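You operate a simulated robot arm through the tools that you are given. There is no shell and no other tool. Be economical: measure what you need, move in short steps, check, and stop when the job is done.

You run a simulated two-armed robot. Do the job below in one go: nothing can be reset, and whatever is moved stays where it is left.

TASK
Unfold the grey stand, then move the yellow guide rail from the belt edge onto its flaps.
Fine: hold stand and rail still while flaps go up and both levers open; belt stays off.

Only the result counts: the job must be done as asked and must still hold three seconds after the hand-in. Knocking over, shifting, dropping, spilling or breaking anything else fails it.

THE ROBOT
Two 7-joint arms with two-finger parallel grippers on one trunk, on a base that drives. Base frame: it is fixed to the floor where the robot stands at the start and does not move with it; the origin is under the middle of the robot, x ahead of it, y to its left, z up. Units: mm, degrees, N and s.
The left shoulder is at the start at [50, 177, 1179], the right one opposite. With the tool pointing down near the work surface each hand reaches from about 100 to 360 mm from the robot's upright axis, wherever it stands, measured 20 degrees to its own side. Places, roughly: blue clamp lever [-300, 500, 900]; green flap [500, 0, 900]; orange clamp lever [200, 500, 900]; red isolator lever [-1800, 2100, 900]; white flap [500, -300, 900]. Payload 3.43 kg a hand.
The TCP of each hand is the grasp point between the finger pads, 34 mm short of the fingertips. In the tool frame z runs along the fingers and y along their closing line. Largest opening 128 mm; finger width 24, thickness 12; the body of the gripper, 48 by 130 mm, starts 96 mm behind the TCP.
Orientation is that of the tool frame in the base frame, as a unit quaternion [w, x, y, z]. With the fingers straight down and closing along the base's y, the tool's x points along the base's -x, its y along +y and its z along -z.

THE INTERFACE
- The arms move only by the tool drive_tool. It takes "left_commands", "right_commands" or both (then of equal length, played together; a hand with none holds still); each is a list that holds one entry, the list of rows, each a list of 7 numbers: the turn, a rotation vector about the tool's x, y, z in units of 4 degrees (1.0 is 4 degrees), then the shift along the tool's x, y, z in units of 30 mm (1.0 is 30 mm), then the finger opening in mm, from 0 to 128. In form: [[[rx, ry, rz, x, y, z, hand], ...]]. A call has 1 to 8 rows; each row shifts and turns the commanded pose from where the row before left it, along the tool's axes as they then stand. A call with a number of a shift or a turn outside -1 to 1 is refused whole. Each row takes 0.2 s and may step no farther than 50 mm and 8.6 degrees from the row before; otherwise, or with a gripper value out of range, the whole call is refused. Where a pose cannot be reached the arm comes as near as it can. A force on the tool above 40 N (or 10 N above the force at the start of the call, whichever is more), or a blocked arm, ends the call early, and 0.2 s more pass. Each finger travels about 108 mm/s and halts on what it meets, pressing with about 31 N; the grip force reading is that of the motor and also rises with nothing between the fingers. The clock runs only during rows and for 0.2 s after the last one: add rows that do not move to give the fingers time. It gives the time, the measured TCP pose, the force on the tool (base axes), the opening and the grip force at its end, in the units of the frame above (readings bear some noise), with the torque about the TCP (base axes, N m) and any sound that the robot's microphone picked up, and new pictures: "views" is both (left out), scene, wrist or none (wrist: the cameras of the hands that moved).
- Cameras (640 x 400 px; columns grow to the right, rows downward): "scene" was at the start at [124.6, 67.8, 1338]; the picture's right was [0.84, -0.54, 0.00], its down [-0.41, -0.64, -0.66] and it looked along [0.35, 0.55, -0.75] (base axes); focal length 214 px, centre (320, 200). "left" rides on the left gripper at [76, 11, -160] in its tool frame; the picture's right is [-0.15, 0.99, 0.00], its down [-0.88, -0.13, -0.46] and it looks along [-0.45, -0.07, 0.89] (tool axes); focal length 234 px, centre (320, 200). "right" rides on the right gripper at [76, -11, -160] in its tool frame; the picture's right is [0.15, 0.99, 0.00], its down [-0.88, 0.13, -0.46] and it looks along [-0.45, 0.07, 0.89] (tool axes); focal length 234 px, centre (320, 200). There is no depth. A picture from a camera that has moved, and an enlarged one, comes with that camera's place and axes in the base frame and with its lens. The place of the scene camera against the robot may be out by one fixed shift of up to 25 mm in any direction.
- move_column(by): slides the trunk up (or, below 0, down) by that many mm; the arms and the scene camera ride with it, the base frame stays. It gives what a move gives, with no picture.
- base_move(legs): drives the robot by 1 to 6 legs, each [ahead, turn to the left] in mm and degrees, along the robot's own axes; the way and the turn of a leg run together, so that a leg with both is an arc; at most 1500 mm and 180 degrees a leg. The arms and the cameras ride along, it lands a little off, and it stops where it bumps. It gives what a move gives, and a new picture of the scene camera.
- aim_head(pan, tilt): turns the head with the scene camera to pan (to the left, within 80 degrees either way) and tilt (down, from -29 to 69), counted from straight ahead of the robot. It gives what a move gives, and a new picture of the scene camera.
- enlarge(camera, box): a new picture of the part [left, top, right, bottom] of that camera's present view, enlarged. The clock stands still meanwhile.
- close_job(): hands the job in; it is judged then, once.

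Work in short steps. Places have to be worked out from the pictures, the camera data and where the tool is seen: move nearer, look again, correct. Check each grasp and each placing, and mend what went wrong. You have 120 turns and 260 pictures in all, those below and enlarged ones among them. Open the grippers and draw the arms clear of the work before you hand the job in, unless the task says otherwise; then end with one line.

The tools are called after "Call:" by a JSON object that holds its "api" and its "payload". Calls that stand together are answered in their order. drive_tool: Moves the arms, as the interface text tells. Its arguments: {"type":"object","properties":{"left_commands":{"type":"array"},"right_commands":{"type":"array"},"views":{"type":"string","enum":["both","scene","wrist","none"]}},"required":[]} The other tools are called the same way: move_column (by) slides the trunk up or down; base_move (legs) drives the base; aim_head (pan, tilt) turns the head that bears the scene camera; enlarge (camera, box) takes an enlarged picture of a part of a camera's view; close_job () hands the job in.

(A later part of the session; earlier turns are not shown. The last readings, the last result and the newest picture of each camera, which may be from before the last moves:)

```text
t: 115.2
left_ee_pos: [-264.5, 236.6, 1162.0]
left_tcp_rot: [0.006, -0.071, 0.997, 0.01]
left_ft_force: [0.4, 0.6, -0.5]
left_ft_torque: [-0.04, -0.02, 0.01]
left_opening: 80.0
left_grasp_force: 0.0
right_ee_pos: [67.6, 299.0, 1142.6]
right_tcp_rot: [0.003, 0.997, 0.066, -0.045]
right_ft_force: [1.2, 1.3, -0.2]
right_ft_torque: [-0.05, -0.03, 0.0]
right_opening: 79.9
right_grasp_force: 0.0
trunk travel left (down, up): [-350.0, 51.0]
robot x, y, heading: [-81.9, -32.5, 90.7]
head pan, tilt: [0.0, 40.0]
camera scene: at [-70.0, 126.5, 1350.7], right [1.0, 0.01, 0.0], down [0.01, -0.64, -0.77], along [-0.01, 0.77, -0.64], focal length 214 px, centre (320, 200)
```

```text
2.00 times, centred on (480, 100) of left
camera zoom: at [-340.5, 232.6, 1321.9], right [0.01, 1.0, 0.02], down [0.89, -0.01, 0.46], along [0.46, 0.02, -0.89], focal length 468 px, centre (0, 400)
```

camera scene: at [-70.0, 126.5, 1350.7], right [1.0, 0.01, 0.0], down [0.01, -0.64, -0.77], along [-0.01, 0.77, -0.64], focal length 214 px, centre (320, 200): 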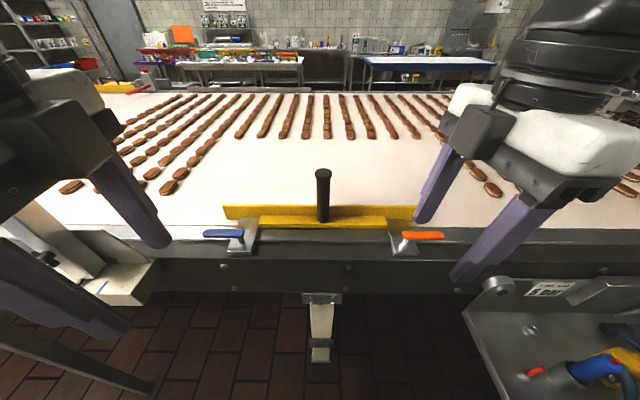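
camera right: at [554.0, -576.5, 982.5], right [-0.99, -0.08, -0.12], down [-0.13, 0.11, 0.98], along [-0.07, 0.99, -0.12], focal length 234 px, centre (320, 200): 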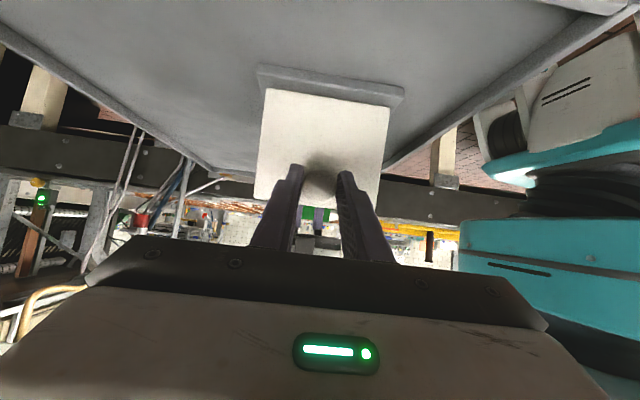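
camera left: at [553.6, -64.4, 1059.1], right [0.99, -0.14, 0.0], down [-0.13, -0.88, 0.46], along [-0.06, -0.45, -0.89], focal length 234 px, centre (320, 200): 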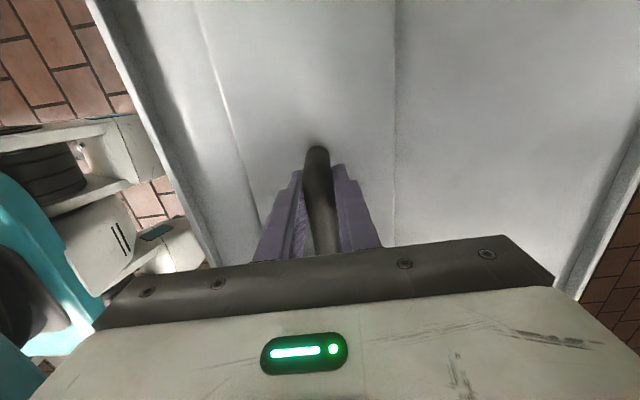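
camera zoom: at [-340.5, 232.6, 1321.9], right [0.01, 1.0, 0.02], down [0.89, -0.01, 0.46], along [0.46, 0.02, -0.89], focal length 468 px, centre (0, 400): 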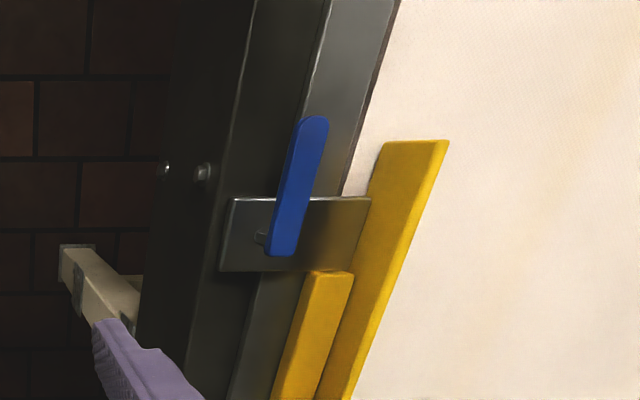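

I drive 90 mm closer, straighten the right hand (closing across the orange lever) and turn the left hand to close along the rail for the grip.

Call:
{"api": "base_move", "payload": {"legs": [[90, -0.7]]}}

Call:
{"api": "drive_tool", "payload": {"left_commands": [[[0, 0, -0.98, 0, 0, 0, 80], [0, 0, -0.98, 0, 0, 0, 80], [0, 0, -0.98, 0, 0, 0, 80], [0, 0, -0.98, 0, 0, 0, 80], [0, 0, -0.98, 0, 0, 0, 80], [0, 0, -0.98, 0, 0, 0, 80], [0, 0, -0.98, 0, 0, 0, 80], [0, 0, -0.98, 0, 0, 0, 80]]], "right_commands": [[[0, 0.65, 0.9, 0, 0, 0, 80], [0, 0.65, 0.9, 0, 0, 0, 80], [0, 0, 0, 0, 0, 0, 80], [0, 0, 0, 0, 0, 0, 80], [0, 0, 0, 0, 0, 0, 80], [0, 0, 0, 0, 0, 0, 80], [0, 0, 0, 0, 0, 0, 80], [0, 0, 0, 0, 0, 0, 80]]], "views": "none"}}

Call:
{"api": "drive_tool", "payload": {"left_commands": [[[0, 0, -0.98, 0, 0, 0, 80], [0, 0, -0.98, 0, 0, 0, 80], [0, 0, -0.98, 0, 0, 0, 80], [0, 0, -0.98, 0, 0, 0, 80], [0, 0, -0.98, 0, 0, 0, 80], [0, 0, -0.98, 0, 0, 0, 80], [0, 0, -0.98, 0, 0, 0, 80], [0, 0, -0.98, 0, 0, 0, 80]]], "views": "none"}}

Call:
{"api": "drive_tool", "payload": {"left_commands": [[[0, 0, -0.98, 0, 0, 0, 80], [0, 0, -0.98, 0, 0, 0, 80], [0, 0, -0.98, 0, 0, 0, 80], [0, 0, -0.98, 0, 0, 0, 80], [0, 0, -0.98, 0, 0, 0, 80]]], "right_commands": [[[0, 0, 0, 1, 0, 0, 80], [0, 0, 0, 1, 0, 0, 80], [0, 0, 0, 1, 0, 0, 80], [0, 0, 0, 0, 0, 0, 80], [0, 0, 0, 0, 0, 0, 80]]], "views": "both"}}

```text
t: 116.3
left_ee_pos: [-259.4, 327.8, 1162.9]
left_tcp_rot: [0.007, -0.065, 0.998, 0.011]
left_ft_force: [-0.4, 0.4, -0.6]
left_ft_torque: [-0.04, -0.01, 0.01]
left_opening: 79.9
left_grasp_force: 0.1
right_ee_pos: [71.4, 386.8, 1142.0]
right_tcp_rot: [0.004, 0.997, 0.059, -0.046]
right_ft_force: [-0.1, -0.1, 0.9]
right_ft_torque: [-0.05, 0.03, 0.02]
right_opening: 80.0
right_grasp_force: 0.1
trunk travel left (down, up): [-350.0, 51.0]
robot x, y, heading: [-80.9, 56.3, 90.0]
head pan, tilt: [0.0, 40.0]
camera scene: at [-68.4, 215.8, 1350.7], right [1.0, 0.0, 0.0], down [0.0, -0.64, -0.77], along [0.0, 0.77, -0.64], focal length 214 px, centre (320, 200)
```

scene: 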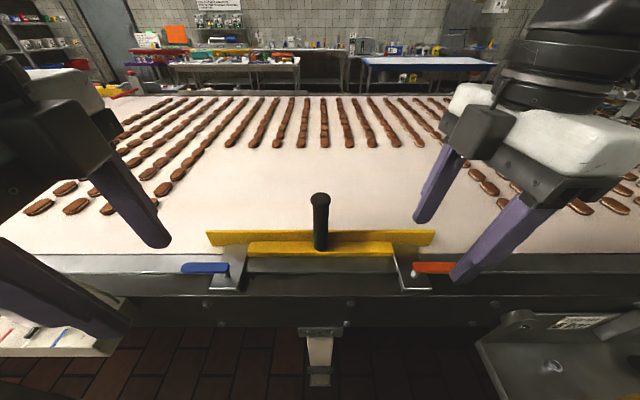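

```text
t: 118.1
left_ee_pos: [-259.3, 326.6, 1163.4]
left_tcp_rot: [0.009, -0.332, 0.943, 0.009]
left_ft_force: [1.2, 0.6, -0.2]
left_ft_torque: [0.02, -0.01, 0.01]
left_opening: 80.0
left_grasp_force: 0.1
right_ee_pos: [71.2, 384.4, 1142.6]
right_tcp_rot: [0.002, 1.0, -0.002, 0.001]
right_ft_force: [0.0, 0.7, -0.1]
right_ft_torque: [-0.03, -0.02, -0.02]
right_opening: 80.2
right_grasp_force: 0.1
trunk travel left (down, up): [-350.0, 51.0]
robot x, y, heading: [-79.3, 56.1, 89.9]
head pan, tilt: [0.0, 40.0]
```

```text
t: 119.9
left_ee_pos: [-260.4, 325.9, 1162.9]
left_tcp_rot: [0.01, -0.575, 0.818, 0.006]
left_ft_force: [-0.1, 0.8, 0.1]
left_ft_torque: [-0.01, -0.03, -0.01]
left_opening: 80.2
left_grasp_force: 0.0
right_ee_pos: [71.6, 385.0, 1142.5]
right_tcp_rot: [0.002, 1.0, -0.002, 0.002]
right_ft_force: [0.7, -0.4, 0.0]
right_ft_torque: [-0.01, -0.02, 0.02]
right_opening: 80.0
right_grasp_force: 0.1
trunk travel left (down, up): [-350.0, 51.0]
robot x, y, heading: [-82.3, 56.9, 89.8]
head pan, tilt: [0.0, 40.0]
```

```text
t: 121.1
left_ee_pos: [-259.5, 326.9, 1162.4]
left_tcp_rot: [0.011, -0.706, 0.709, 0.004]
left_ft_force: [-0.2, 0.2, 0.1]
left_ft_torque: [0.01, 0.02, 0.05]
left_opening: 80.0
left_grasp_force: 0.0
right_ee_pos: [161.6, 385.1, 1142.0]
right_tcp_rot: [0.002, 1.0, -0.003, 0.001]
right_ft_force: [0.9, 0.0, 0.6]
right_ft_torque: [0.0, -0.04, 0.02]
right_opening: 80.2
right_grasp_force: 0.0
trunk travel left (down, up): [-350.0, 51.0]
robot x, y, heading: [-81.7, 56.3, 90.1]
head pan, tilt: [0.0, 40.0]
camera scene: at [-68.2, 214.8, 1350.9], right [1.0, 0.0, 0.0], down [0.0, -0.64, -0.77], along [0.0, 0.77, -0.64], focal length 214 px, centre (320, 200)
camera right: at [238.2, 395.7, 1302.6], right [0.14, -0.99, 0.0], down [-0.88, -0.12, 0.46], along [-0.45, -0.07, -0.89], focal length 234 px, centre (320, 200)
camera left: at [-271.9, 246.9, 1320.9], right [-0.99, 0.15, -0.01], down [0.13, 0.87, 0.48], along [0.08, 0.47, -0.88], focal length 234 px, centre (320, 200)
```

scene: 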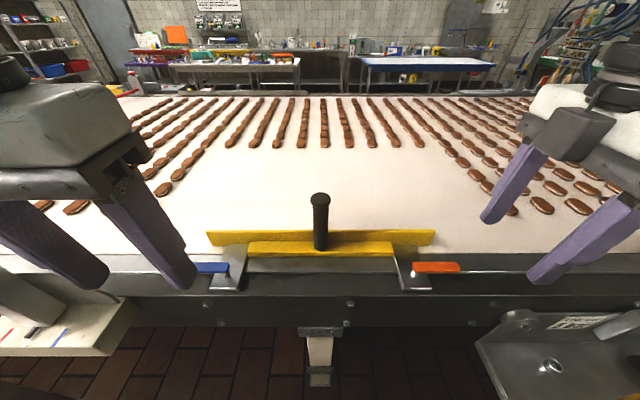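
right: 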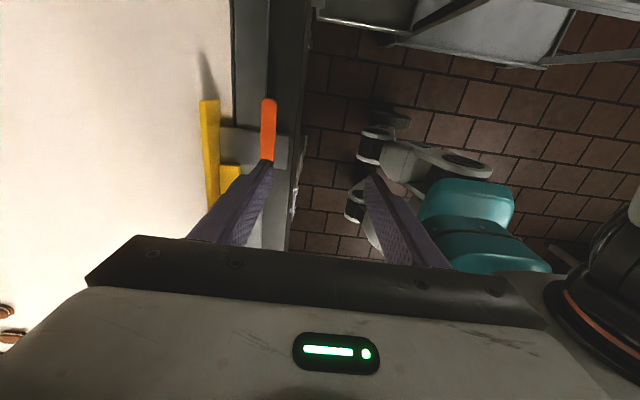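
left: 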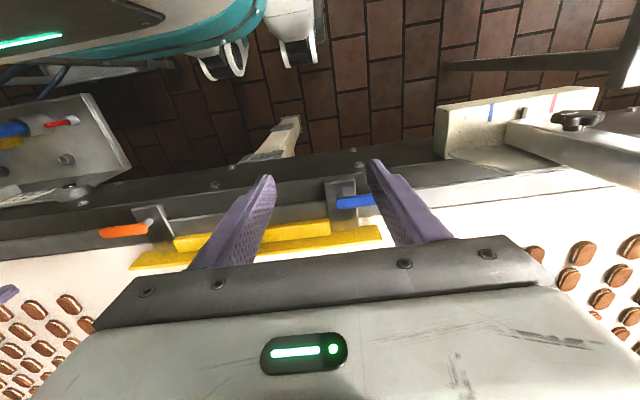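

Triangulation: orange lever at x≈115–200, y≈458, z≈950; blue lever x≈−270…−358, same y, z. I zoom in on the lever mechanisms.

Call:
{"api": "enlarge", "payload": {"camera": "left", "box": [80, 170, 240, 270]}}

Call:
{"api": "enlarge", "payload": {"camera": "right", "box": [190, 80, 350, 180]}}

Call:
{"api": "enlarge", "payload": {"camera": "scene", "box": [380, 230, 500, 305]}}

```text
4.00 times, centred on (160, 220) of left
camera zoom: at [-271.9, 246.9, 1320.9], right [-0.99, 0.15, -0.01], down [0.13, 0.87, 0.48], along [0.08, 0.47, -0.88], focal length 937 px, centre (960, 120)
```

zoom: 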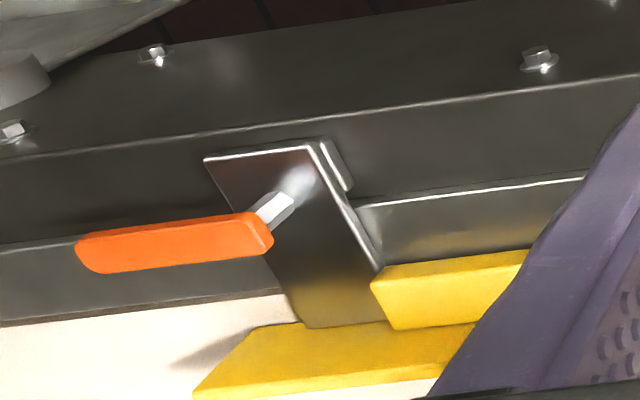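

```text
4.00 times, centred on (270, 130) of right
camera zoom: at [238.2, 395.7, 1302.6], right [0.14, -0.99, 0.0], down [-0.88, -0.12, 0.46], along [-0.45, -0.07, -0.89], focal length 937 px, centre (520, 480)
```

zoom: 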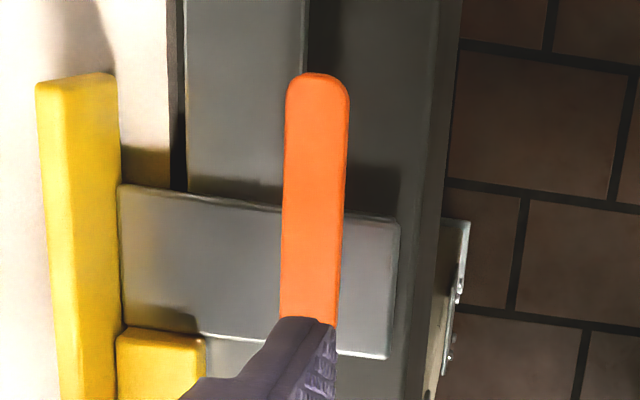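

```text
5.33 times, centred on (440, 268) of scene
camera zoom: at [-68.2, 214.8, 1350.9], right [1.0, 0.0, 0.0], down [0.0, -0.64, -0.77], along [0.0, 0.77, -0.64], focal length 1144 px, centre (-320, -160)
```

zoom: 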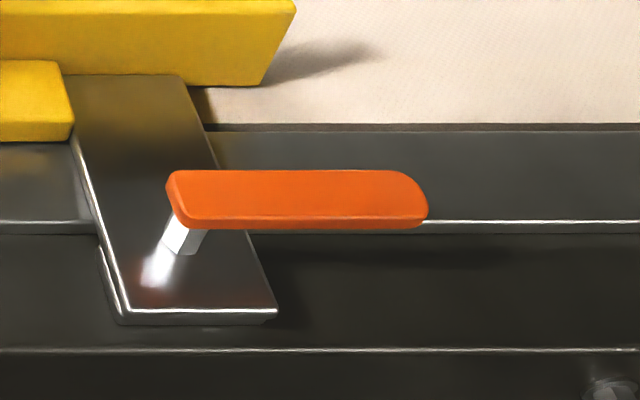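

The levers pivot on vertical posts at their inner ends; brackets belong to the rail. First the left hand approaches the black grip for holding.

Call:
{"api": "drive_tool", "payload": {"left_commands": [[[0, 0, 0, -0.2, -0.86, 0, 100], [0, 0, 0, -0.2, -0.86, 0, 100], [0, 0, 0, -0.3, -0.86, 0, 100], [0, 0, 0, -0.4, -0.86, 0, 100], [0, 0, 0, -0.5, -0.86, 0, 100], [0, 0, 0, -0.5, -0.86, 0, 100], [0, 0, 0, -0.5, -0.86, 0, 100]]], "views": "both"}}

```text
t: 122.7
left_ee_pos: [-181.5, 365.1, 1163.1]
left_tcp_rot: [0.011, -0.706, 0.708, 0.005]
left_ft_force: [-0.5, 0.4, 0.3]
left_ft_torque: [-0.02, -0.01, 0.0]
left_opening: 99.9
left_grasp_force: 0.1
left hand out of reach, approached as far as the arm can: row 4, 5, 6, 7
right_ee_pos: [162.1, 383.9, 1142.8]
right_tcp_rot: [0.003, 1.0, -0.003, 0.002]
right_ft_force: [-0.7, -0.1, -0.3]
right_ft_torque: [0.0, -0.03, 0.03]
right_opening: 80.1
right_grasp_force: 0.2
trunk travel left (down, up): [-350.0, 51.0]
robot x, y, heading: [-83.4, 56.5, 89.8]
head pan, tilt: [0.0, 40.0]
camera scene: at [-68.5, 215.0, 1350.8], right [1.0, 0.0, 0.0], down [0.0, -0.64, -0.77], along [0.0, 0.77, -0.64], focal length 214 px, centre (320, 200)
camera left: at [-192.4, 284.4, 1320.8], right [-0.99, 0.15, -0.01], down [0.13, 0.87, 0.48], along [0.08, 0.47, -0.88], focal length 234 px, centre (320, 200)
```

scene: 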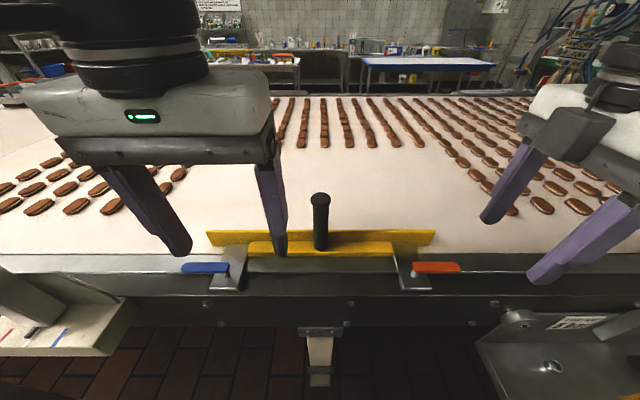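
left: 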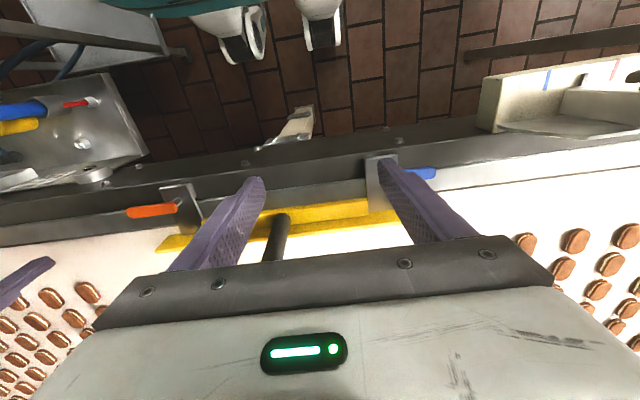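

Left can't reach centre from here. A −20° turn of the base puts the grip on the left arm's side while the orange lever stays reachable for the right.

Call:
{"api": "base_move", "payload": {"legs": [[0, -20]]}}

Call:
{"api": "drive_tool", "payload": {"left_commands": [[[0, 0, -1, 0, 0, 0, 100], [0, 0, -1, 0, 0, 0, 100], [0, 0, -1, 0, 0, 0, 100], [0, 0, -1, 0, 0, 0, 100], [0, 0, -1, 0, 0, 0, 100]]], "right_commands": [[[0, 0, -1, 0, 0, 0, 80], [0, 0, -1, 0, 0, 0, 80], [0, 0, -1, 0, 0, 0, 80], [0, 0, -1, 0, 0, 0, 80], [0, 0, -1, 0, 0, 0, 80]]], "views": "both"}}

```text
t: 124.2
left_ee_pos: [-69.4, 379.0, 1161.2]
left_tcp_rot: [0.012, -0.572, 0.82, 0.003]
left_ft_force: [0.5, -0.3, 0.8]
left_ft_torque: [0.0, -0.03, 0.0]
left_opening: 100.1
left_grasp_force: 0.1
right_ee_pos: [259.5, 282.4, 1142.7]
right_tcp_rot: [0.002, 0.984, -0.176, 0.0]
right_ft_force: [0.2, 1.0, -0.1]
right_ft_torque: [0.03, 0.01, 0.01]
right_opening: 79.9
right_grasp_force: 0.0
trunk travel left (down, up): [-350.0, 51.0]
robot x, y, heading: [-82.4, 58.5, 70.1]
head pan, tilt: [0.0, 40.0]
camera scene: at [-15.2, 205.3, 1350.9], right [0.94, -0.34, 0.0], down [-0.22, -0.6, -0.77], along [0.26, 0.72, -0.64], focal length 214 px, centre (320, 200)
```

scene: 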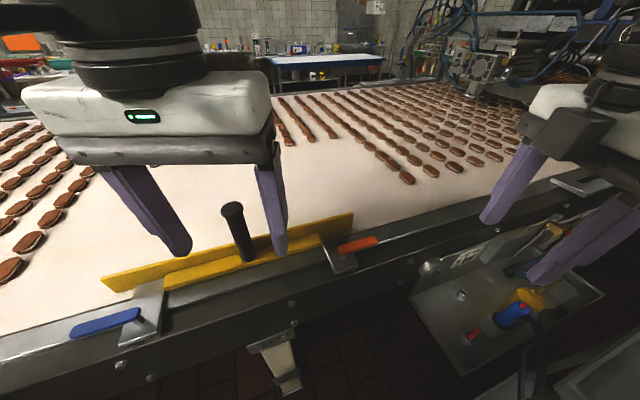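

```text
t: 125.4
left_ee_pos: [-70.4, 379.8, 1163.3]
left_tcp_rot: [-0.012, 0.707, -0.707, 0.001]
left_ft_force: [-0.2, -0.1, 0.4]
left_ft_torque: [-0.02, -0.03, 0.0]
left_opening: 100.1
left_grasp_force: 0.0
right_ee_pos: [257.6, 283.0, 1142.7]
right_tcp_rot: [0.003, 1.0, -0.002, 0.0]
right_ft_force: [0.2, 0.6, -0.2]
right_ft_torque: [0.03, 0.01, 0.0]
right_opening: 79.9
right_grasp_force: 0.0
trunk travel left (down, up): [-350.0, 51.0]
robot x, y, heading: [-78.1, 57.7, 69.8]
head pan, tilt: [0.0, 40.0]
camera scene: at [-15.6, 205.5, 1350.9], right [0.94, -0.34, 0.0], down [-0.22, -0.6, -0.77], along [0.26, 0.72, -0.64], focal length 214 px, centre (320, 200)
camera right: at [334.9, 293.3, 1302.6], right [0.14, -0.99, 0.0], down [-0.88, -0.12, 0.46], along [-0.45, -0.07, -0.89], focal length 234 px, centre (320, 200)
camera left: at [-83.0, 300.3, 1321.2], right [-0.99, 0.15, -0.02], down [0.12, 0.87, 0.47], along [0.08, 0.47, -0.88], focal length 234 px, centre (320, 200)
```

scene: 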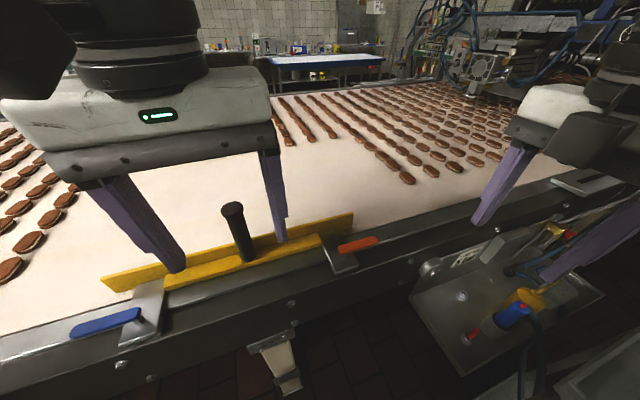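
right: 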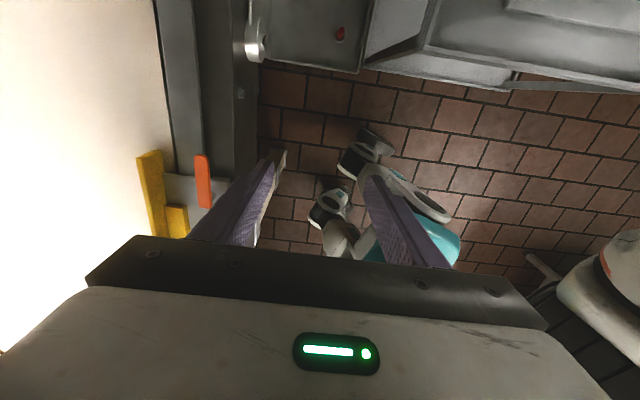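
left: 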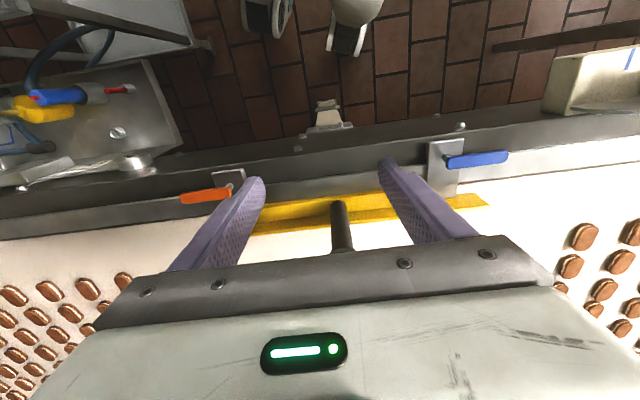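

Grip is at (−80, 528). I move the left hand in above it.

Call:
{"api": "drive_tool", "payload": {"left_commands": [[[0, 0, 0, -0.98, 0.07, 0, 100], [0, 0, 0, -0.98, 0.07, 0, 100], [0, 0, 0, -0.98, 0.07, 0, 100], [0, 0, 0, -0.98, 0.07, 0, 100], [0, 0, 0, -0.98, 0.07, 0, 100]]], "views": "both"}}

```text
t: 126.6
left_ee_pos: [-79.6, 526.0, 1165.5]
left_tcp_rot: [0.013, -0.705, 0.709, -0.001]
left_ft_force: [0.7, 0.3, 0.0]
left_ft_torque: [-0.02, 0.01, 0.0]
left_opening: 99.8
left_grasp_force: 0.1
right_ee_pos: [258.3, 282.8, 1142.2]
right_tcp_rot: [0.003, 1.0, -0.003, 0.0]
right_ft_force: [-0.5, -0.3, 0.4]
right_ft_torque: [-0.04, 0.02, -0.01]
right_opening: 80.3
right_grasp_force: 0.2
trunk travel left (down, up): [-350.0, 51.0]
robot x, y, heading: [-82.7, 57.2, 70.0]
head pan, tilt: [0.0, 40.0]
camera scene: at [-15.6, 206.1, 1350.7], right [0.94, -0.34, 0.0], down [-0.22, -0.6, -0.77], along [0.26, 0.72, -0.64], focal length 214 px, centre (320, 200)
camera left: at [-93.4, 448.0, 1323.4], right [-0.99, 0.15, -0.02], down [0.12, 0.87, 0.47], along [0.08, 0.47, -0.88], focal length 234 px, centre (320, 200)
```

scene: 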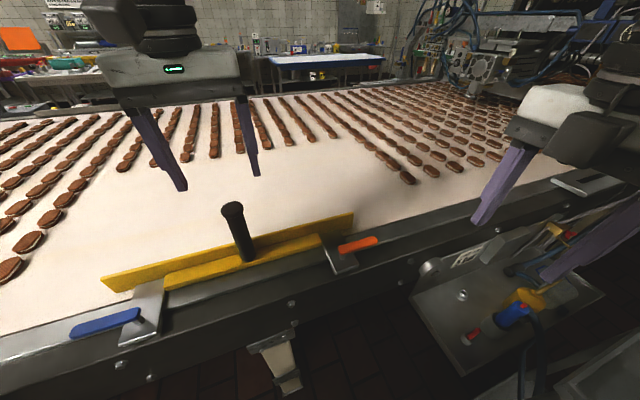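
left: 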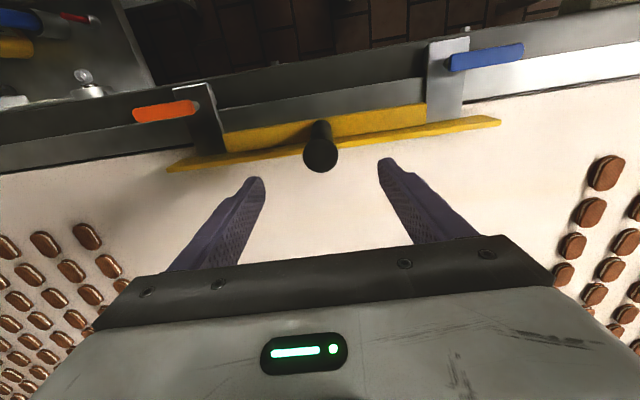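

Triangulated grip: axis (−81, 509), top z≈1115, base ≈975. I shift 17 mm back, descend to z≈1045 and close.

Call:
{"api": "drive_tool", "payload": {"left_commands": [[[0, 0, 0, 0.57, 0.05, 0, 100], [0, 0, 0, 0, 0, 0.8, 100], [0, 0, 0, 0, 0, 0.8, 100], [0, 0, 0, 0, 0, 0.8, 100], [0, 0, 0, 0, 0, 0.8, 100], [0, 0, 0, 0, 0, 0.8, 100]]], "views": "both"}}

```text
t: 128.0
left_ee_pos: [-79.7, 512.2, 1044.8]
left_tcp_rot: [0.013, -0.706, 0.708, -0.001]
left_ft_force: [0.4, 0.0, 0.4]
left_ft_torque: [-0.01, -0.01, -0.02]
left_opening: 100.1
left_grasp_force: 0.1
right_ee_pos: [258.0, 283.2, 1142.3]
right_tcp_rot: [0.003, 1.0, -0.003, 0.0]
right_ft_force: [-0.1, 0.2, -0.6]
right_ft_torque: [0.02, 0.03, -0.01]
right_opening: 80.1
right_grasp_force: 0.2
trunk travel left (down, up): [-350.0, 51.0]
robot x, y, heading: [-80.5, 57.4, 70.0]
head pan, tilt: [0.0, 40.0]
camera scene: at [-15.6, 205.8, 1350.8], right [0.94, -0.34, 0.0], down [-0.22, -0.6, -0.77], along [0.26, 0.72, -0.64], focal length 214 px, centre (320, 200)
camera left: at [-92.9, 432.4, 1202.7], right [-0.99, 0.15, -0.02], down [0.12, 0.87, 0.47], along [0.09, 0.47, -0.88], focal length 234 px, centre (320, 200)
```

scene: 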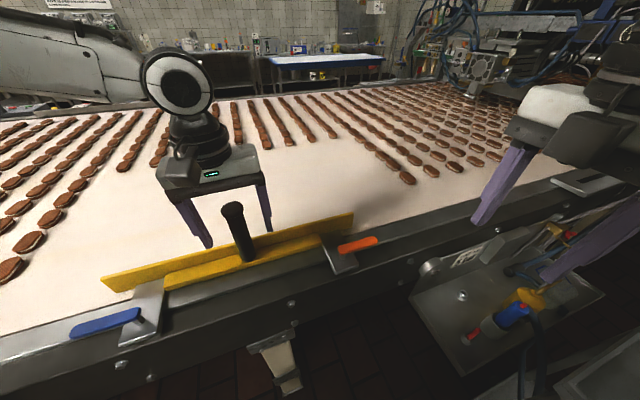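
left: 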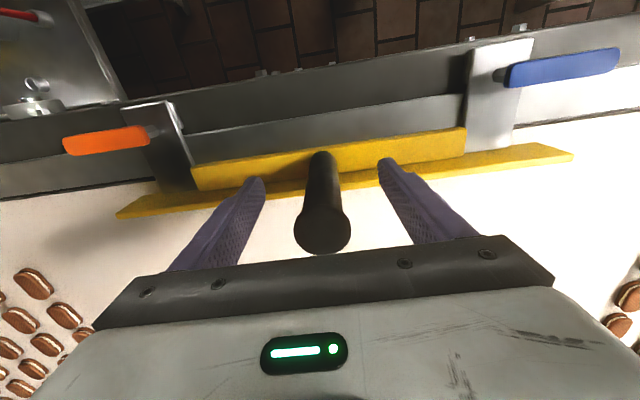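

The hand nearly coincides with the grip axis. I shift 6 mm nearer and close.

Call:
{"api": "drive_tool", "payload": {"left_commands": [[[0, 0, 0, 0.2, 0.05, 0, 100], [0, 0, 0, 0, 0, 0, 60], [0, 0, 0, 0, 0, 0, 30], [0, 0, 0, 0, 0, 0, 0], [0, 0, 0, 0, 0, 0, 0], [0, 0, 0, 0, 0, 0, 0]]], "views": "both"}}

```text
t: 129.4
left_ee_pos: [-79.9, 503.6, 1045.5]
left_tcp_rot: [0.013, -0.706, 0.708, 0.0]
left_ft_force: [2.0, -9.1, 2.8]
left_ft_torque: [-0.26, 0.03, 0.02]
left_opening: 0.0
left_grasp_force: 30.7
right_ee_pos: [258.0, 280.6, 1142.6]
right_tcp_rot: [0.002, 1.0, -0.002, 0.0]
right_ft_force: [0.1, -0.6, -0.6]
right_ft_torque: [-0.03, 0.03, 0.0]
right_opening: 80.1
right_grasp_force: 0.1
trunk travel left (down, up): [-350.0, 51.0]
robot x, y, heading: [-83.3, 57.8, 69.9]
head pan, tilt: [0.0, 40.0]
camera scene: at [-15.3, 204.1, 1351.1], right [0.94, -0.34, 0.0], down [-0.22, -0.6, -0.77], along [0.26, 0.72, -0.64], focal length 214 px, centre (320, 200)
camera left: at [-93.6, 424.5, 1203.6], right [-0.99, 0.15, -0.02], down [0.13, 0.87, 0.47], along [0.08, 0.47, -0.88], focal length 234 px, centre (320, 200)
```

scene: 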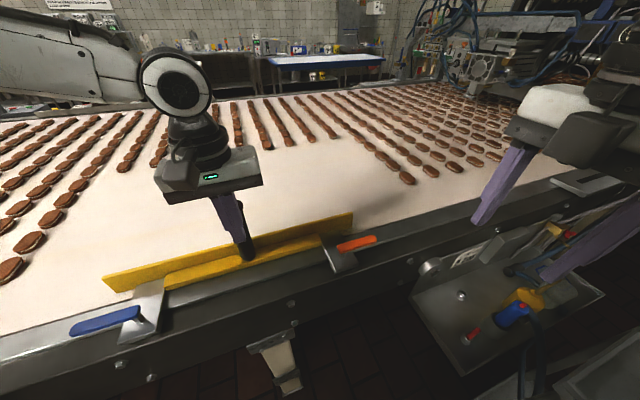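
left: 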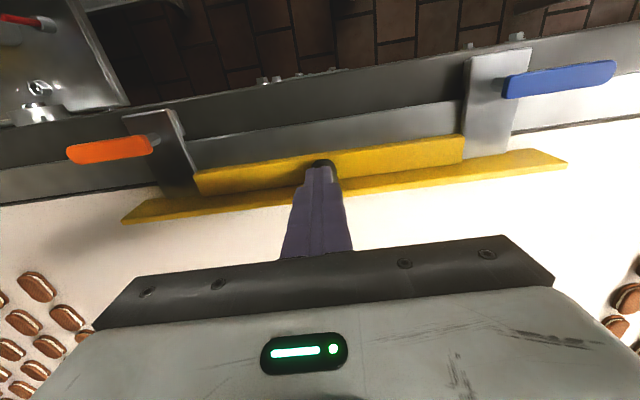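

Missed: the handle is behind the fingers (force −y), so its axis is at y≈528 with top ≈1055. I reopen, move 24 mm in, lower 28 mm and close again.

Call:
{"api": "drive_tool", "payload": {"left_commands": [[[0, 0, 0, 0.2, 0, 0, 60], [0, 0, 0, 0, 0, 0, 100], [0, 0, 0, 0, 0, 0, 100], [0, 0, 0, -0.5, 0, 0, 100], [0, 0, 0, -0.5, 0, 0.45, 100], [0, 0, 0, 0, 0, 0.45, 100]]], "views": "both"}}

```text
t: 130.8
left_ee_pos: [-80.7, 530.6, 1017.8]
left_tcp_rot: [0.014, -0.706, 0.708, 0.001]
left_ft_force: [-0.2, -0.2, -0.9]
left_ft_torque: [0.01, -0.03, -0.01]
left_opening: 100.2
left_grasp_force: 0.0
right_ee_pos: [259.2, 282.8, 1143.1]
right_tcp_rot: [0.002, 1.0, -0.002, 0.001]
right_ft_force: [0.3, 0.9, 0.1]
right_ft_torque: [0.03, -0.04, -0.01]
right_opening: 80.1
right_grasp_force: 0.0
trunk travel left (down, up): [-350.0, 51.0]
robot x, y, heading: [-81.4, 58.6, 69.9]
head pan, tilt: [0.0, 40.0]
camera scene: at [-15.6, 205.5, 1350.9], right [0.94, -0.34, 0.0], down [-0.22, -0.6, -0.77], along [0.26, 0.72, -0.64], focal length 214 px, centre (320, 200)
camera left: at [-93.8, 451.1, 1176.1], right [-0.99, 0.15, -0.02], down [0.12, 0.87, 0.47], along [0.08, 0.47, -0.88], focal length 234 px, centre (320, 200)
```

scene: 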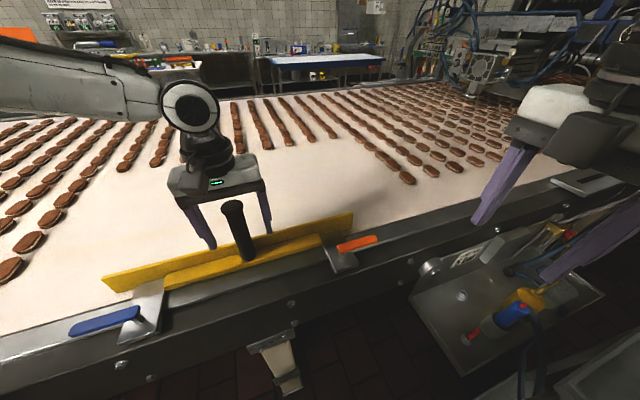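
left: 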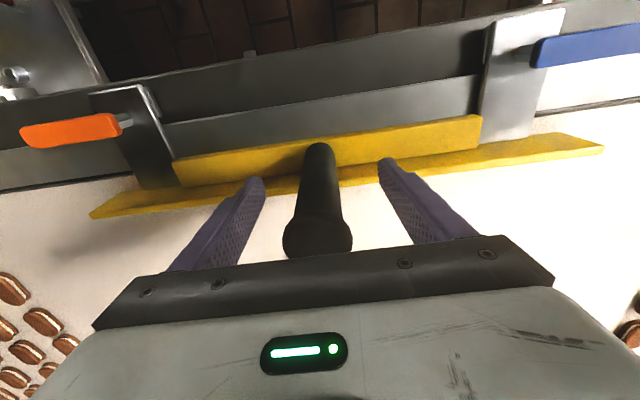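

The handle now sits just below the palm, between the fingers. I close.

Call:
{"api": "drive_tool", "payload": {"left_commands": [[[0, 0, 0, 0, 0, 0, 60], [0, 0, 0, 0, 0, 0, 30], [0, 0, 0, 0, 0, 0, 0], [0, 0, 0, 0, 0, 0, 0], [0, 0, 0, 0, 0, 0, 0]]], "views": "both"}}

```text
t: 132.0
left_ee_pos: [-79.2, 529.5, 1018.4]
left_tcp_rot: [0.012, -0.705, 0.709, 0.001]
left_ft_force: [7.7, 1.0, 2.8]
left_ft_torque: [0.32, 2.85, -0.28]
left_opening: 32.8
left_grasp_force: 31.2
right_ee_pos: [260.8, 282.5, 1142.4]
right_tcp_rot: [0.003, 1.0, -0.003, -0.001]
right_ft_force: [0.2, 0.2, 0.1]
right_ft_torque: [0.01, -0.01, 0.01]
right_opening: 80.2
right_grasp_force: 0.1
trunk travel left (down, up): [-350.0, 51.0]
robot x, y, heading: [-81.6, 56.4, 69.9]
head pan, tilt: [0.0, 40.0]
camera scene: at [-14.1, 205.4, 1350.8], right [0.94, -0.34, 0.0], down [-0.22, -0.6, -0.77], along [0.26, 0.72, -0.64], focal length 214 px, centre (320, 200)
camera left: at [-92.5, 450.6, 1176.3], right [-0.99, 0.15, -0.01], down [0.13, 0.87, 0.47], along [0.08, 0.47, -0.88], focal length 234 px, centre (320, 200)
```

scene: 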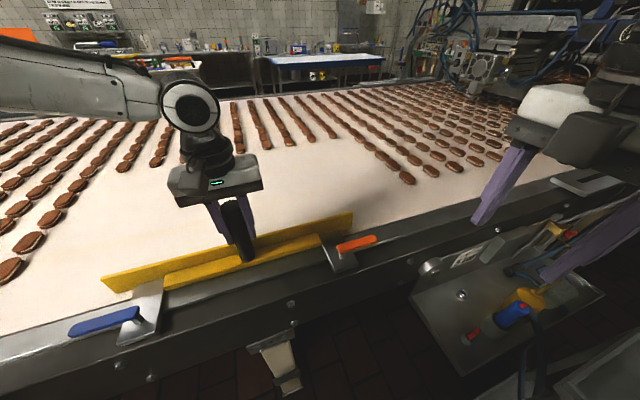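
left: 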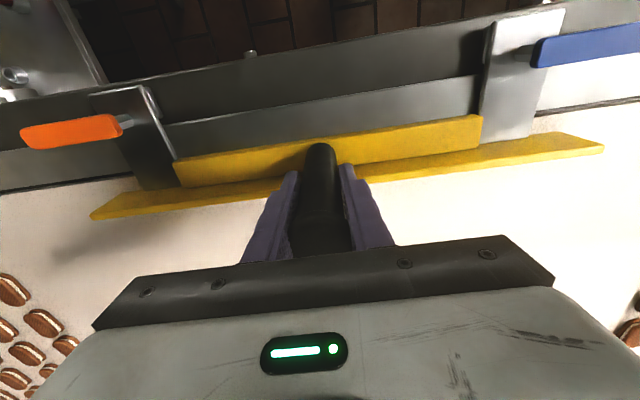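

Grip held (32.8 mm). Now the right hand goes above the orange lever's outer part.

Call:
{"api": "drive_tool", "payload": {"right_commands": [[[0, 0, 0, -0.445, -0.967, 0.4, 80], [0, 0, 0, -0.445, -0.967, 0.4, 80], [0, 0, 0, -0.445, -0.967, 0.4, 80], [0, 0, 0, -0.445, -0.967, 0.4, 80], [0, 0, 0, -0.445, -0.967, 0.4, 80], [0, 0, 0, -0.445, -0.967, 0.4, 80]]], "views": "both"}}

```text
t: 133.4
left_ee_pos: [-79.9, 528.7, 1017.5]
left_tcp_rot: [0.013, -0.706, 0.708, 0.0]
left_ft_force: [5.0, 2.5, 6.4]
left_ft_torque: [-0.24, 2.43, -0.17]
left_opening: 32.6
left_grasp_force: 31.3
right_ee_pos: [180.5, 456.2, 1069.5]
right_tcp_rot: [0.002, 1.0, -0.002, -0.001]
right_ft_force: [1.1, 0.5, -0.5]
right_ft_torque: [-0.01, 0.02, -0.02]
right_opening: 80.1
right_grasp_force: 0.0
trunk travel left (down, up): [-350.0, 51.0]
robot x, y, heading: [-83.9, 55.0, 69.8]
head pan, tilt: [0.0, 40.0]
camera scene: at [-14.5, 205.3, 1350.9], right [0.94, -0.34, 0.0], down [-0.22, -0.6, -0.77], along [0.26, 0.72, -0.64], focal length 214 px, centre (320, 200)
camera right: at [256.6, 468.0, 1228.8], right [0.14, -0.99, 0.0], down [-0.88, -0.12, 0.46], along [-0.45, -0.07, -0.89], focal length 234 px, centre (320, 200)
```

scene: 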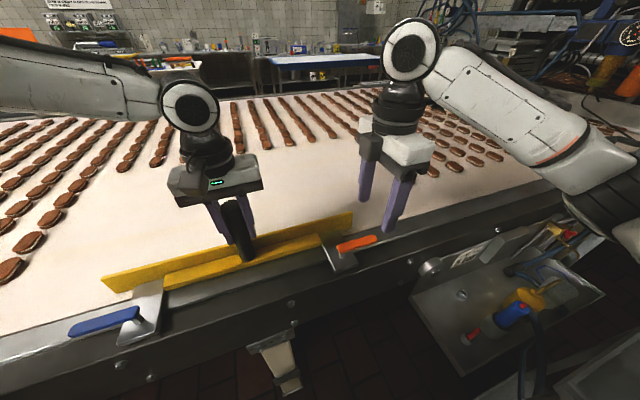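
right: 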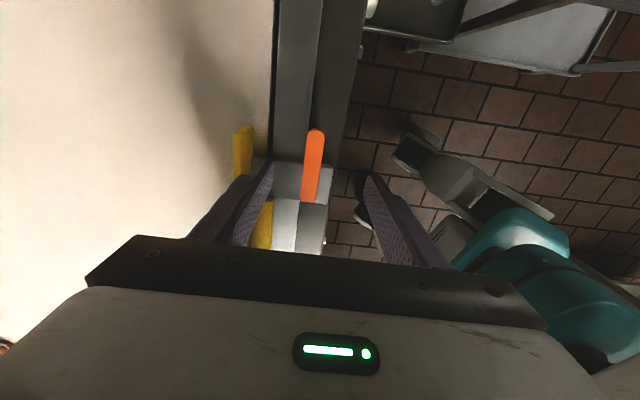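

Lever runs x 120–207 at y≈463. I correct by 7 mm and lower to z≈990.

Call:
{"api": "drive_tool", "payload": {"right_commands": [[[0, 0, 0, 0.05, -0.24, 0.65, 60], [0, 0, 0, 0, 0, 0.7, 60], [0, 0, 0, 0, 0, 0.7, 60], [0, 0, 0, 0, 0, 0.6, 60]]], "views": "both"}}

Call:
{"api": "enlarge", "payload": {"camera": "scene", "box": [300, 180, 460, 280]}}

```text
t: 134.4
left_ee_pos: [-79.3, 529.8, 1018.2]
left_tcp_rot: [0.013, -0.706, 0.708, 0.0]
left_ft_force: [5.7, 1.2, 6.4]
left_ft_torque: [0.1, 2.81, -0.17]
left_opening: 32.9
left_grasp_force: 31.3
right_ee_pos: [183.2, 463.3, 990.4]
right_tcp_rot: [0.002, 1.0, -0.002, 0.0]
right_ft_force: [0.6, -0.7, -0.1]
right_ft_torque: [-0.02, 0.0, 0.03]
right_opening: 60.1
right_grasp_force: 0.0
trunk travel left (down, up): [-350.0, 51.0]
robot x, y, heading: [-81.3, 62.2, 70.1]
head pan, tilt: [0.0, 40.0]
camera scene: at [-14.4, 205.2, 1350.9], right [0.94, -0.34, 0.0], down [-0.22, -0.6, -0.77], along [0.26, 0.72, -0.64], focal length 214 px, centre (320, 200)
camera right: at [258.9, 474.3, 1149.2], right [0.14, -0.99, 0.0], down [-0.88, -0.12, 0.46], along [-0.45, -0.07, -0.89], focal length 234 px, centre (320, 200)
```

scene: 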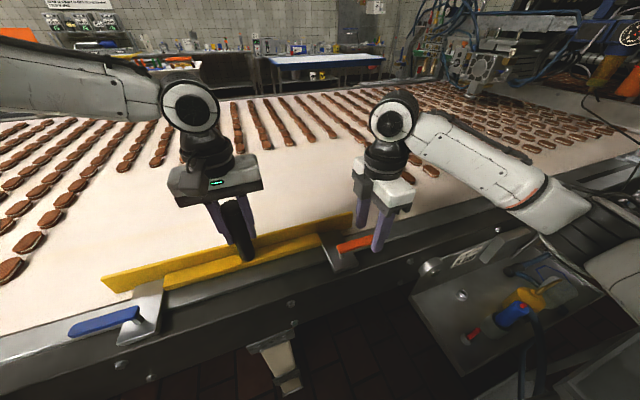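
right: 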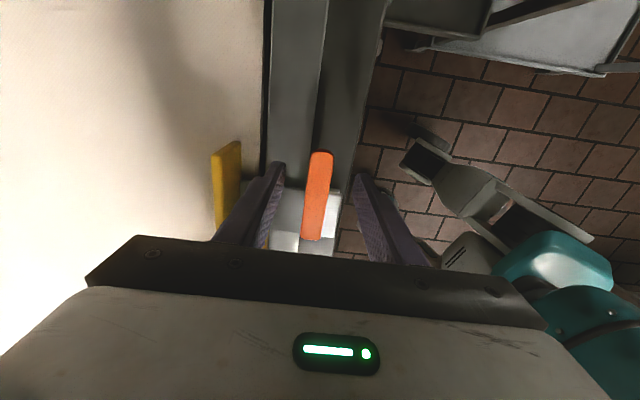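

```text
4.00 times, centred on (380, 230) of scene
camera zoom: at [-14.4, 205.2, 1350.9], right [0.94, -0.34, 0.0], down [-0.22, -0.6, -0.77], along [0.26, 0.72, -0.64], focal length 858 px, centre (80, 80)
```

zoom: 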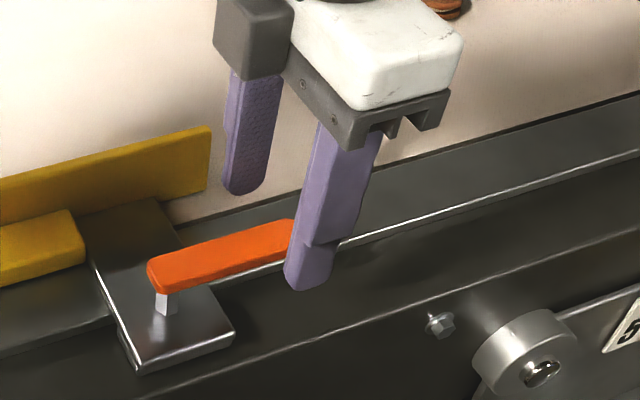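

The fingers straddle the lever's outer end at about its height. I lower 16 mm and close gently on it.

Call:
{"api": "drive_tool", "payload": {"right_commands": [[[0, 0, 0, 0, 0, 0.27, 60], [0, 0, 0, 0, 0, 0.26, 60], [0, 0, 0, 0, 0, 0, 30], [0, 0, 0, 0, 0, 0, 0], [0, 0, 0, 0, 0, 0, 0]]], "views": "wrist"}}

Call:
{"api": "enlarge", "payload": {"camera": "scene", "box": [300, 180, 460, 280]}}

```text
t: 135.6
left_ee_pos: [-78.4, 529.4, 1016.7]
left_tcp_rot: [0.012, -0.706, 0.708, 0.001]
left_ft_force: [5.5, 2.2, 6.6]
left_ft_torque: [0.28, 2.71, -0.22]
left_opening: 32.8
left_grasp_force: 30.8
right_ee_pos: [183.8, 463.3, 974.3]
right_tcp_rot: [0.003, 1.0, -0.003, -0.001]
right_ft_force: [1.1, -0.2, 0.2]
right_ft_torque: [-0.16, 0.06, 0.03]
right_opening: 21.7
right_grasp_force: 31.2
trunk travel left (down, up): [-350.0, 51.0]
robot x, y, heading: [-81.3, 59.8, 69.9]
head pan, tilt: [0.0, 40.0]
camera right: at [258.6, 474.2, 1133.6], right [0.14, -0.99, 0.0], down [-0.88, -0.12, 0.46], along [-0.45, -0.07, -0.89], focal length 234 px, centre (320, 200)
```

right: 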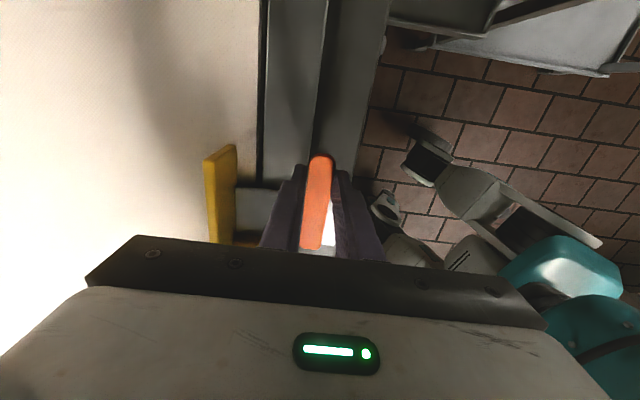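

```text
4.00 times, centred on (380, 230) of scene
camera zoom: at [-14.5, 205.2, 1350.8], right [0.94, -0.34, 0.0], down [-0.22, -0.6, -0.77], along [0.26, 0.72, -0.64], focal length 858 px, centre (80, 80)
```

zoom: 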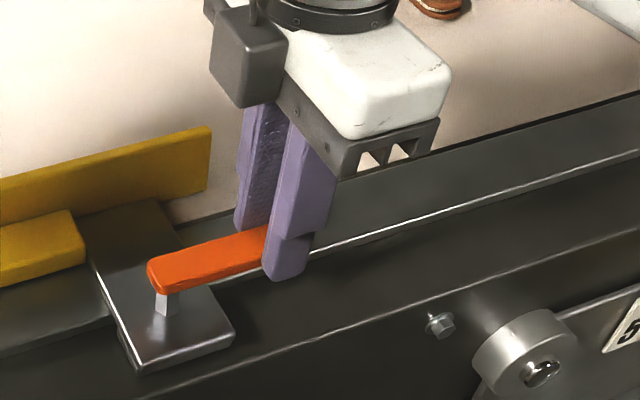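

Lever gripped (21.7 mm). I test a small horizontal swing (8°) toward the robot about the post.

Call:
{"api": "drive_tool", "payload": {"right_commands": [[[0, 0, 1, -0.005, 0.137, 0, 0], [0, 0, 1, -0.005, 0.137, 0, 0]]], "views": "none"}}

Call:
{"api": "enlarge", "payload": {"camera": "scene", "box": [300, 180, 460, 280]}}

```text
t: 136.2
left_ee_pos: [-79.6, 529.6, 1016.6]
left_tcp_rot: [0.013, -0.706, 0.708, -0.001]
left_ft_force: [7.2, 1.7, 4.5]
left_ft_torque: [0.24, 2.83, -0.21]
left_opening: 32.9
left_grasp_force: 31.0
right_ee_pos: [181.6, 455.5, 974.3]
right_tcp_rot: [0.002, 0.997, -0.072, 0.0]
right_ft_force: [-2.4, -1.1, -1.1]
right_ft_torque: [-0.25, -0.65, 0.16]
right_opening: 22.0
right_grasp_force: 31.0
trunk travel left (down, up): [-350.0, 51.0]
robot x, y, heading: [-84.5, 58.3, 70.1]
head pan, tilt: [0.0, 40.0]
```

```text
4.00 times, centred on (380, 230) of scene
camera zoom: at [-14.7, 205.2, 1350.8], right [0.94, -0.34, 0.0], down [-0.22, -0.6, -0.77], along [0.26, 0.72, -0.64], focal length 858 px, centre (80, 80)
```

zoom: 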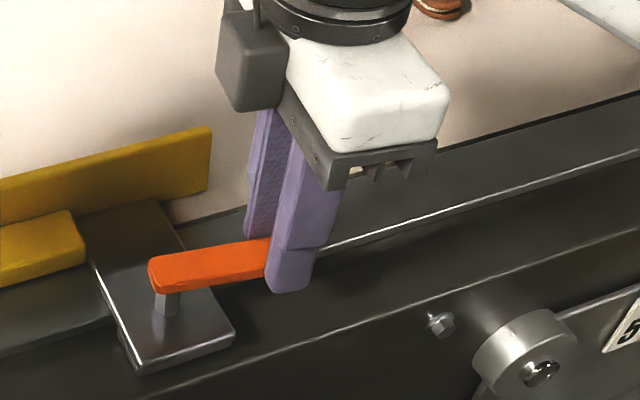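

It swings freely. I continue.

Call:
{"api": "drive_tool", "payload": {"right_commands": [[[0, 0, 1, -0.005, 0.137, 0, 0], [0, 0, 1, -0.005, 0.137, 0, 0], [0, 0, 1, -0.005, 0.137, 0, 0], [0, 0, 1, -0.005, 0.137, 0, 0], [0, 0, 1, -0.005, 0.137, 0, 0], [0, 0, 1, -0.005, 0.137, 0, 0], [0, 0, 1, -0.005, 0.137, 0, 0], [0, 0, 1, -0.005, 0.137, 0, 0]]], "views": "none"}}

Call:
{"api": "enlarge", "payload": {"camera": "scene", "box": [300, 180, 460, 280]}}

```text
t: 138.0
left_ee_pos: [-78.9, 529.5, 1016.8]
left_tcp_rot: [0.012, -0.706, 0.709, 0.0]
left_ft_force: [8.5, 1.7, 0.5]
left_ft_torque: [0.91, 2.84, -0.29]
left_opening: 32.8
left_grasp_force: 31.1
right_ee_pos: [168.4, 423.9, 974.2]
right_tcp_rot: [0.002, 0.938, -0.346, -0.001]
right_ft_force: [-5.4, -2.8, 6.1]
right_ft_torque: [-0.56, -0.26, 0.41]
right_opening: 21.8
right_grasp_force: 30.7
trunk travel left (down, up): [-350.0, 51.0]
robot x, y, heading: [-82.1, 55.6, 69.9]
head pan, tilt: [0.0, 40.0]
```

```text
4.00 times, centred on (380, 230) of scene
camera zoom: at [-14.9, 205.3, 1350.8], right [0.94, -0.34, 0.0], down [-0.22, -0.6, -0.77], along [0.26, 0.72, -0.64], focal length 858 px, centre (80, 80)
```

zoom: 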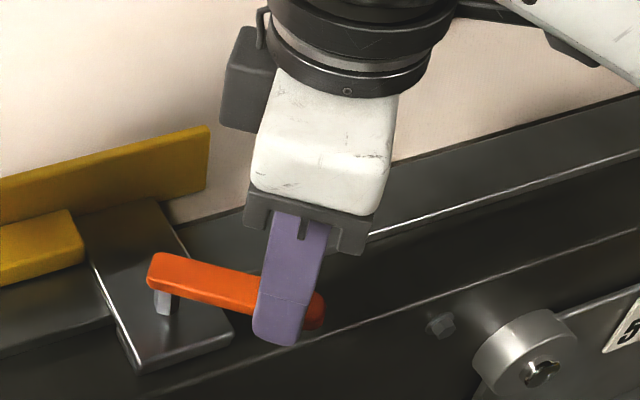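

At 40° with small forces; continue to ~72°, then further.

Call:
{"api": "drive_tool", "payload": {"right_commands": [[[0, 0, 1, -0.002, 0.137, -0.01, 0], [0, 0, 1, -0.002, 0.137, -0.01, 0], [0, 0, 1, -0.002, 0.137, -0.01, 0], [0, 0, 1, -0.002, 0.137, 0, 0], [0, 0, 1, -0.002, 0.137, 0, 0], [0, 0, 1, -0.002, 0.137, 0, 0], [0, 0, 1, -0.002, 0.137, 0, 0], [0, 0, 1, -0.002, 0.137, 0, 0]]], "views": "none"}}

Call:
{"api": "enlarge", "payload": {"camera": "scene", "box": [300, 180, 460, 280]}}

```text
t: 139.8
left_ee_pos: [-80.8, 529.5, 1019.0]
left_tcp_rot: [0.014, -0.706, 0.708, 0.001]
left_ft_force: [8.2, 2.0, 2.8]
left_ft_torque: [0.29, 2.67, -0.16]
left_opening: 33.1
left_grasp_force: 31.5
right_ee_pos: [140.5, 405.8, 975.6]
right_tcp_rot: [0.003, 0.807, -0.59, 0.0]
right_ft_force: [-9.4, -3.1, -0.2]
right_ft_torque: [-0.6, 0.05, 0.67]
right_opening: 22.2
right_grasp_force: 31.1
trunk travel left (down, up): [-350.0, 51.0]
robot x, y, heading: [-82.4, 59.7, 69.7]
head pan, tilt: [0.0, 40.0]
```

```text
4.00 times, centred on (380, 230) of scene
camera zoom: at [-15.3, 205.3, 1350.9], right [0.94, -0.34, 0.0], down [-0.22, -0.6, -0.77], along [0.26, 0.72, -0.64], focal length 858 px, centre (80, 80)
```

zoom: 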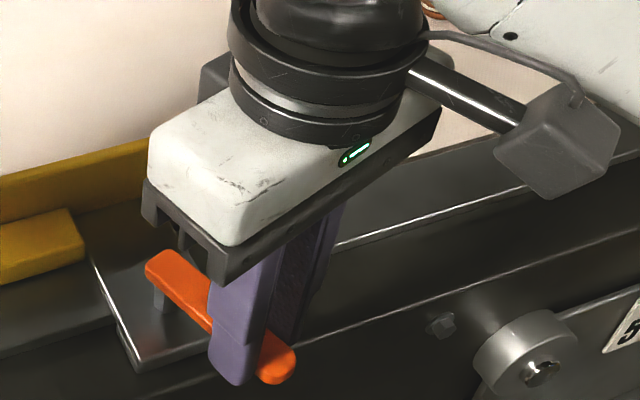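

72° reached. I continue to about 92°.

Call:
{"api": "drive_tool", "payload": {"right_commands": [[[0, 0, 1, 0.0, 0.16, 0, 0], [0, 0, 1, 0.0, 0.16, 0, 0], [0, 0, 1, 0.0, 0.15, 0, 0], [0, 0, 1, 0.0, 0.15, 0, 0], [0, 0, 1, 0.0, 0.15, 0, 0]]], "views": "wrist"}}

Call:
{"api": "enlarge", "payload": {"camera": "scene", "box": [300, 180, 460, 280]}}

```text
t: 141.0
left_ee_pos: [-81.2, 529.6, 1018.3]
left_tcp_rot: [0.013, -0.706, 0.708, 0.0]
left_ft_force: [1.7, 2.8, 6.9]
left_ft_torque: [0.24, 2.55, -0.22]
left_opening: 32.6
left_grasp_force: 31.1
right_ee_pos: [119.4, 403.4, 976.1]
right_tcp_rot: [-0.001, -0.691, 0.723, -0.001]
right_ft_force: [-0.4, -1.8, 0.1]
right_ft_torque: [-0.01, 0.03, 0.99]
right_opening: 22.1
right_grasp_force: 31.3
trunk travel left (down, up): [-350.0, 51.0]
robot x, y, heading: [-77.0, 53.1, 69.9]
head pan, tilt: [0.0, 40.0]
camera right: at [128.0, 327.1, 1135.7], right [-0.99, -0.1, 0.0], down [-0.09, 0.89, 0.45], along [-0.05, 0.45, -0.89], focal length 234 px, centre (320, 200)
```

right: 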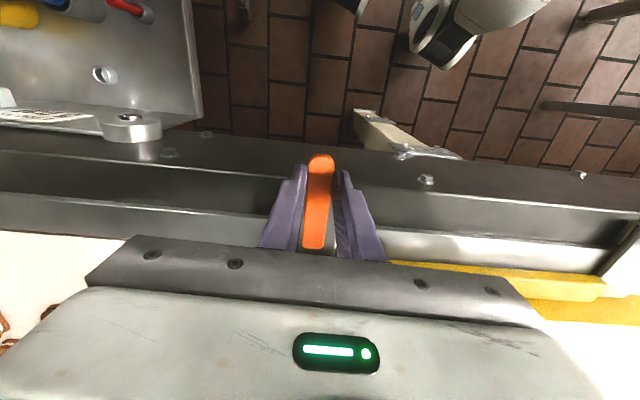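

```text
4.00 times, centred on (380, 230) of scene
camera zoom: at [-14.9, 205.2, 1350.9], right [0.94, -0.34, 0.0], down [-0.22, -0.6, -0.77], along [0.26, 0.72, -0.64], focal length 858 px, centre (80, 80)
```

zoom: 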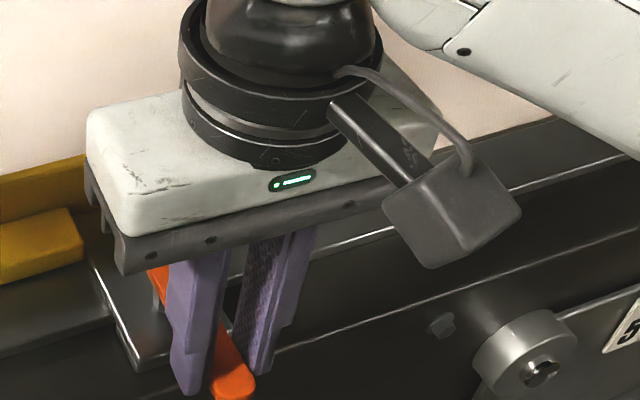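

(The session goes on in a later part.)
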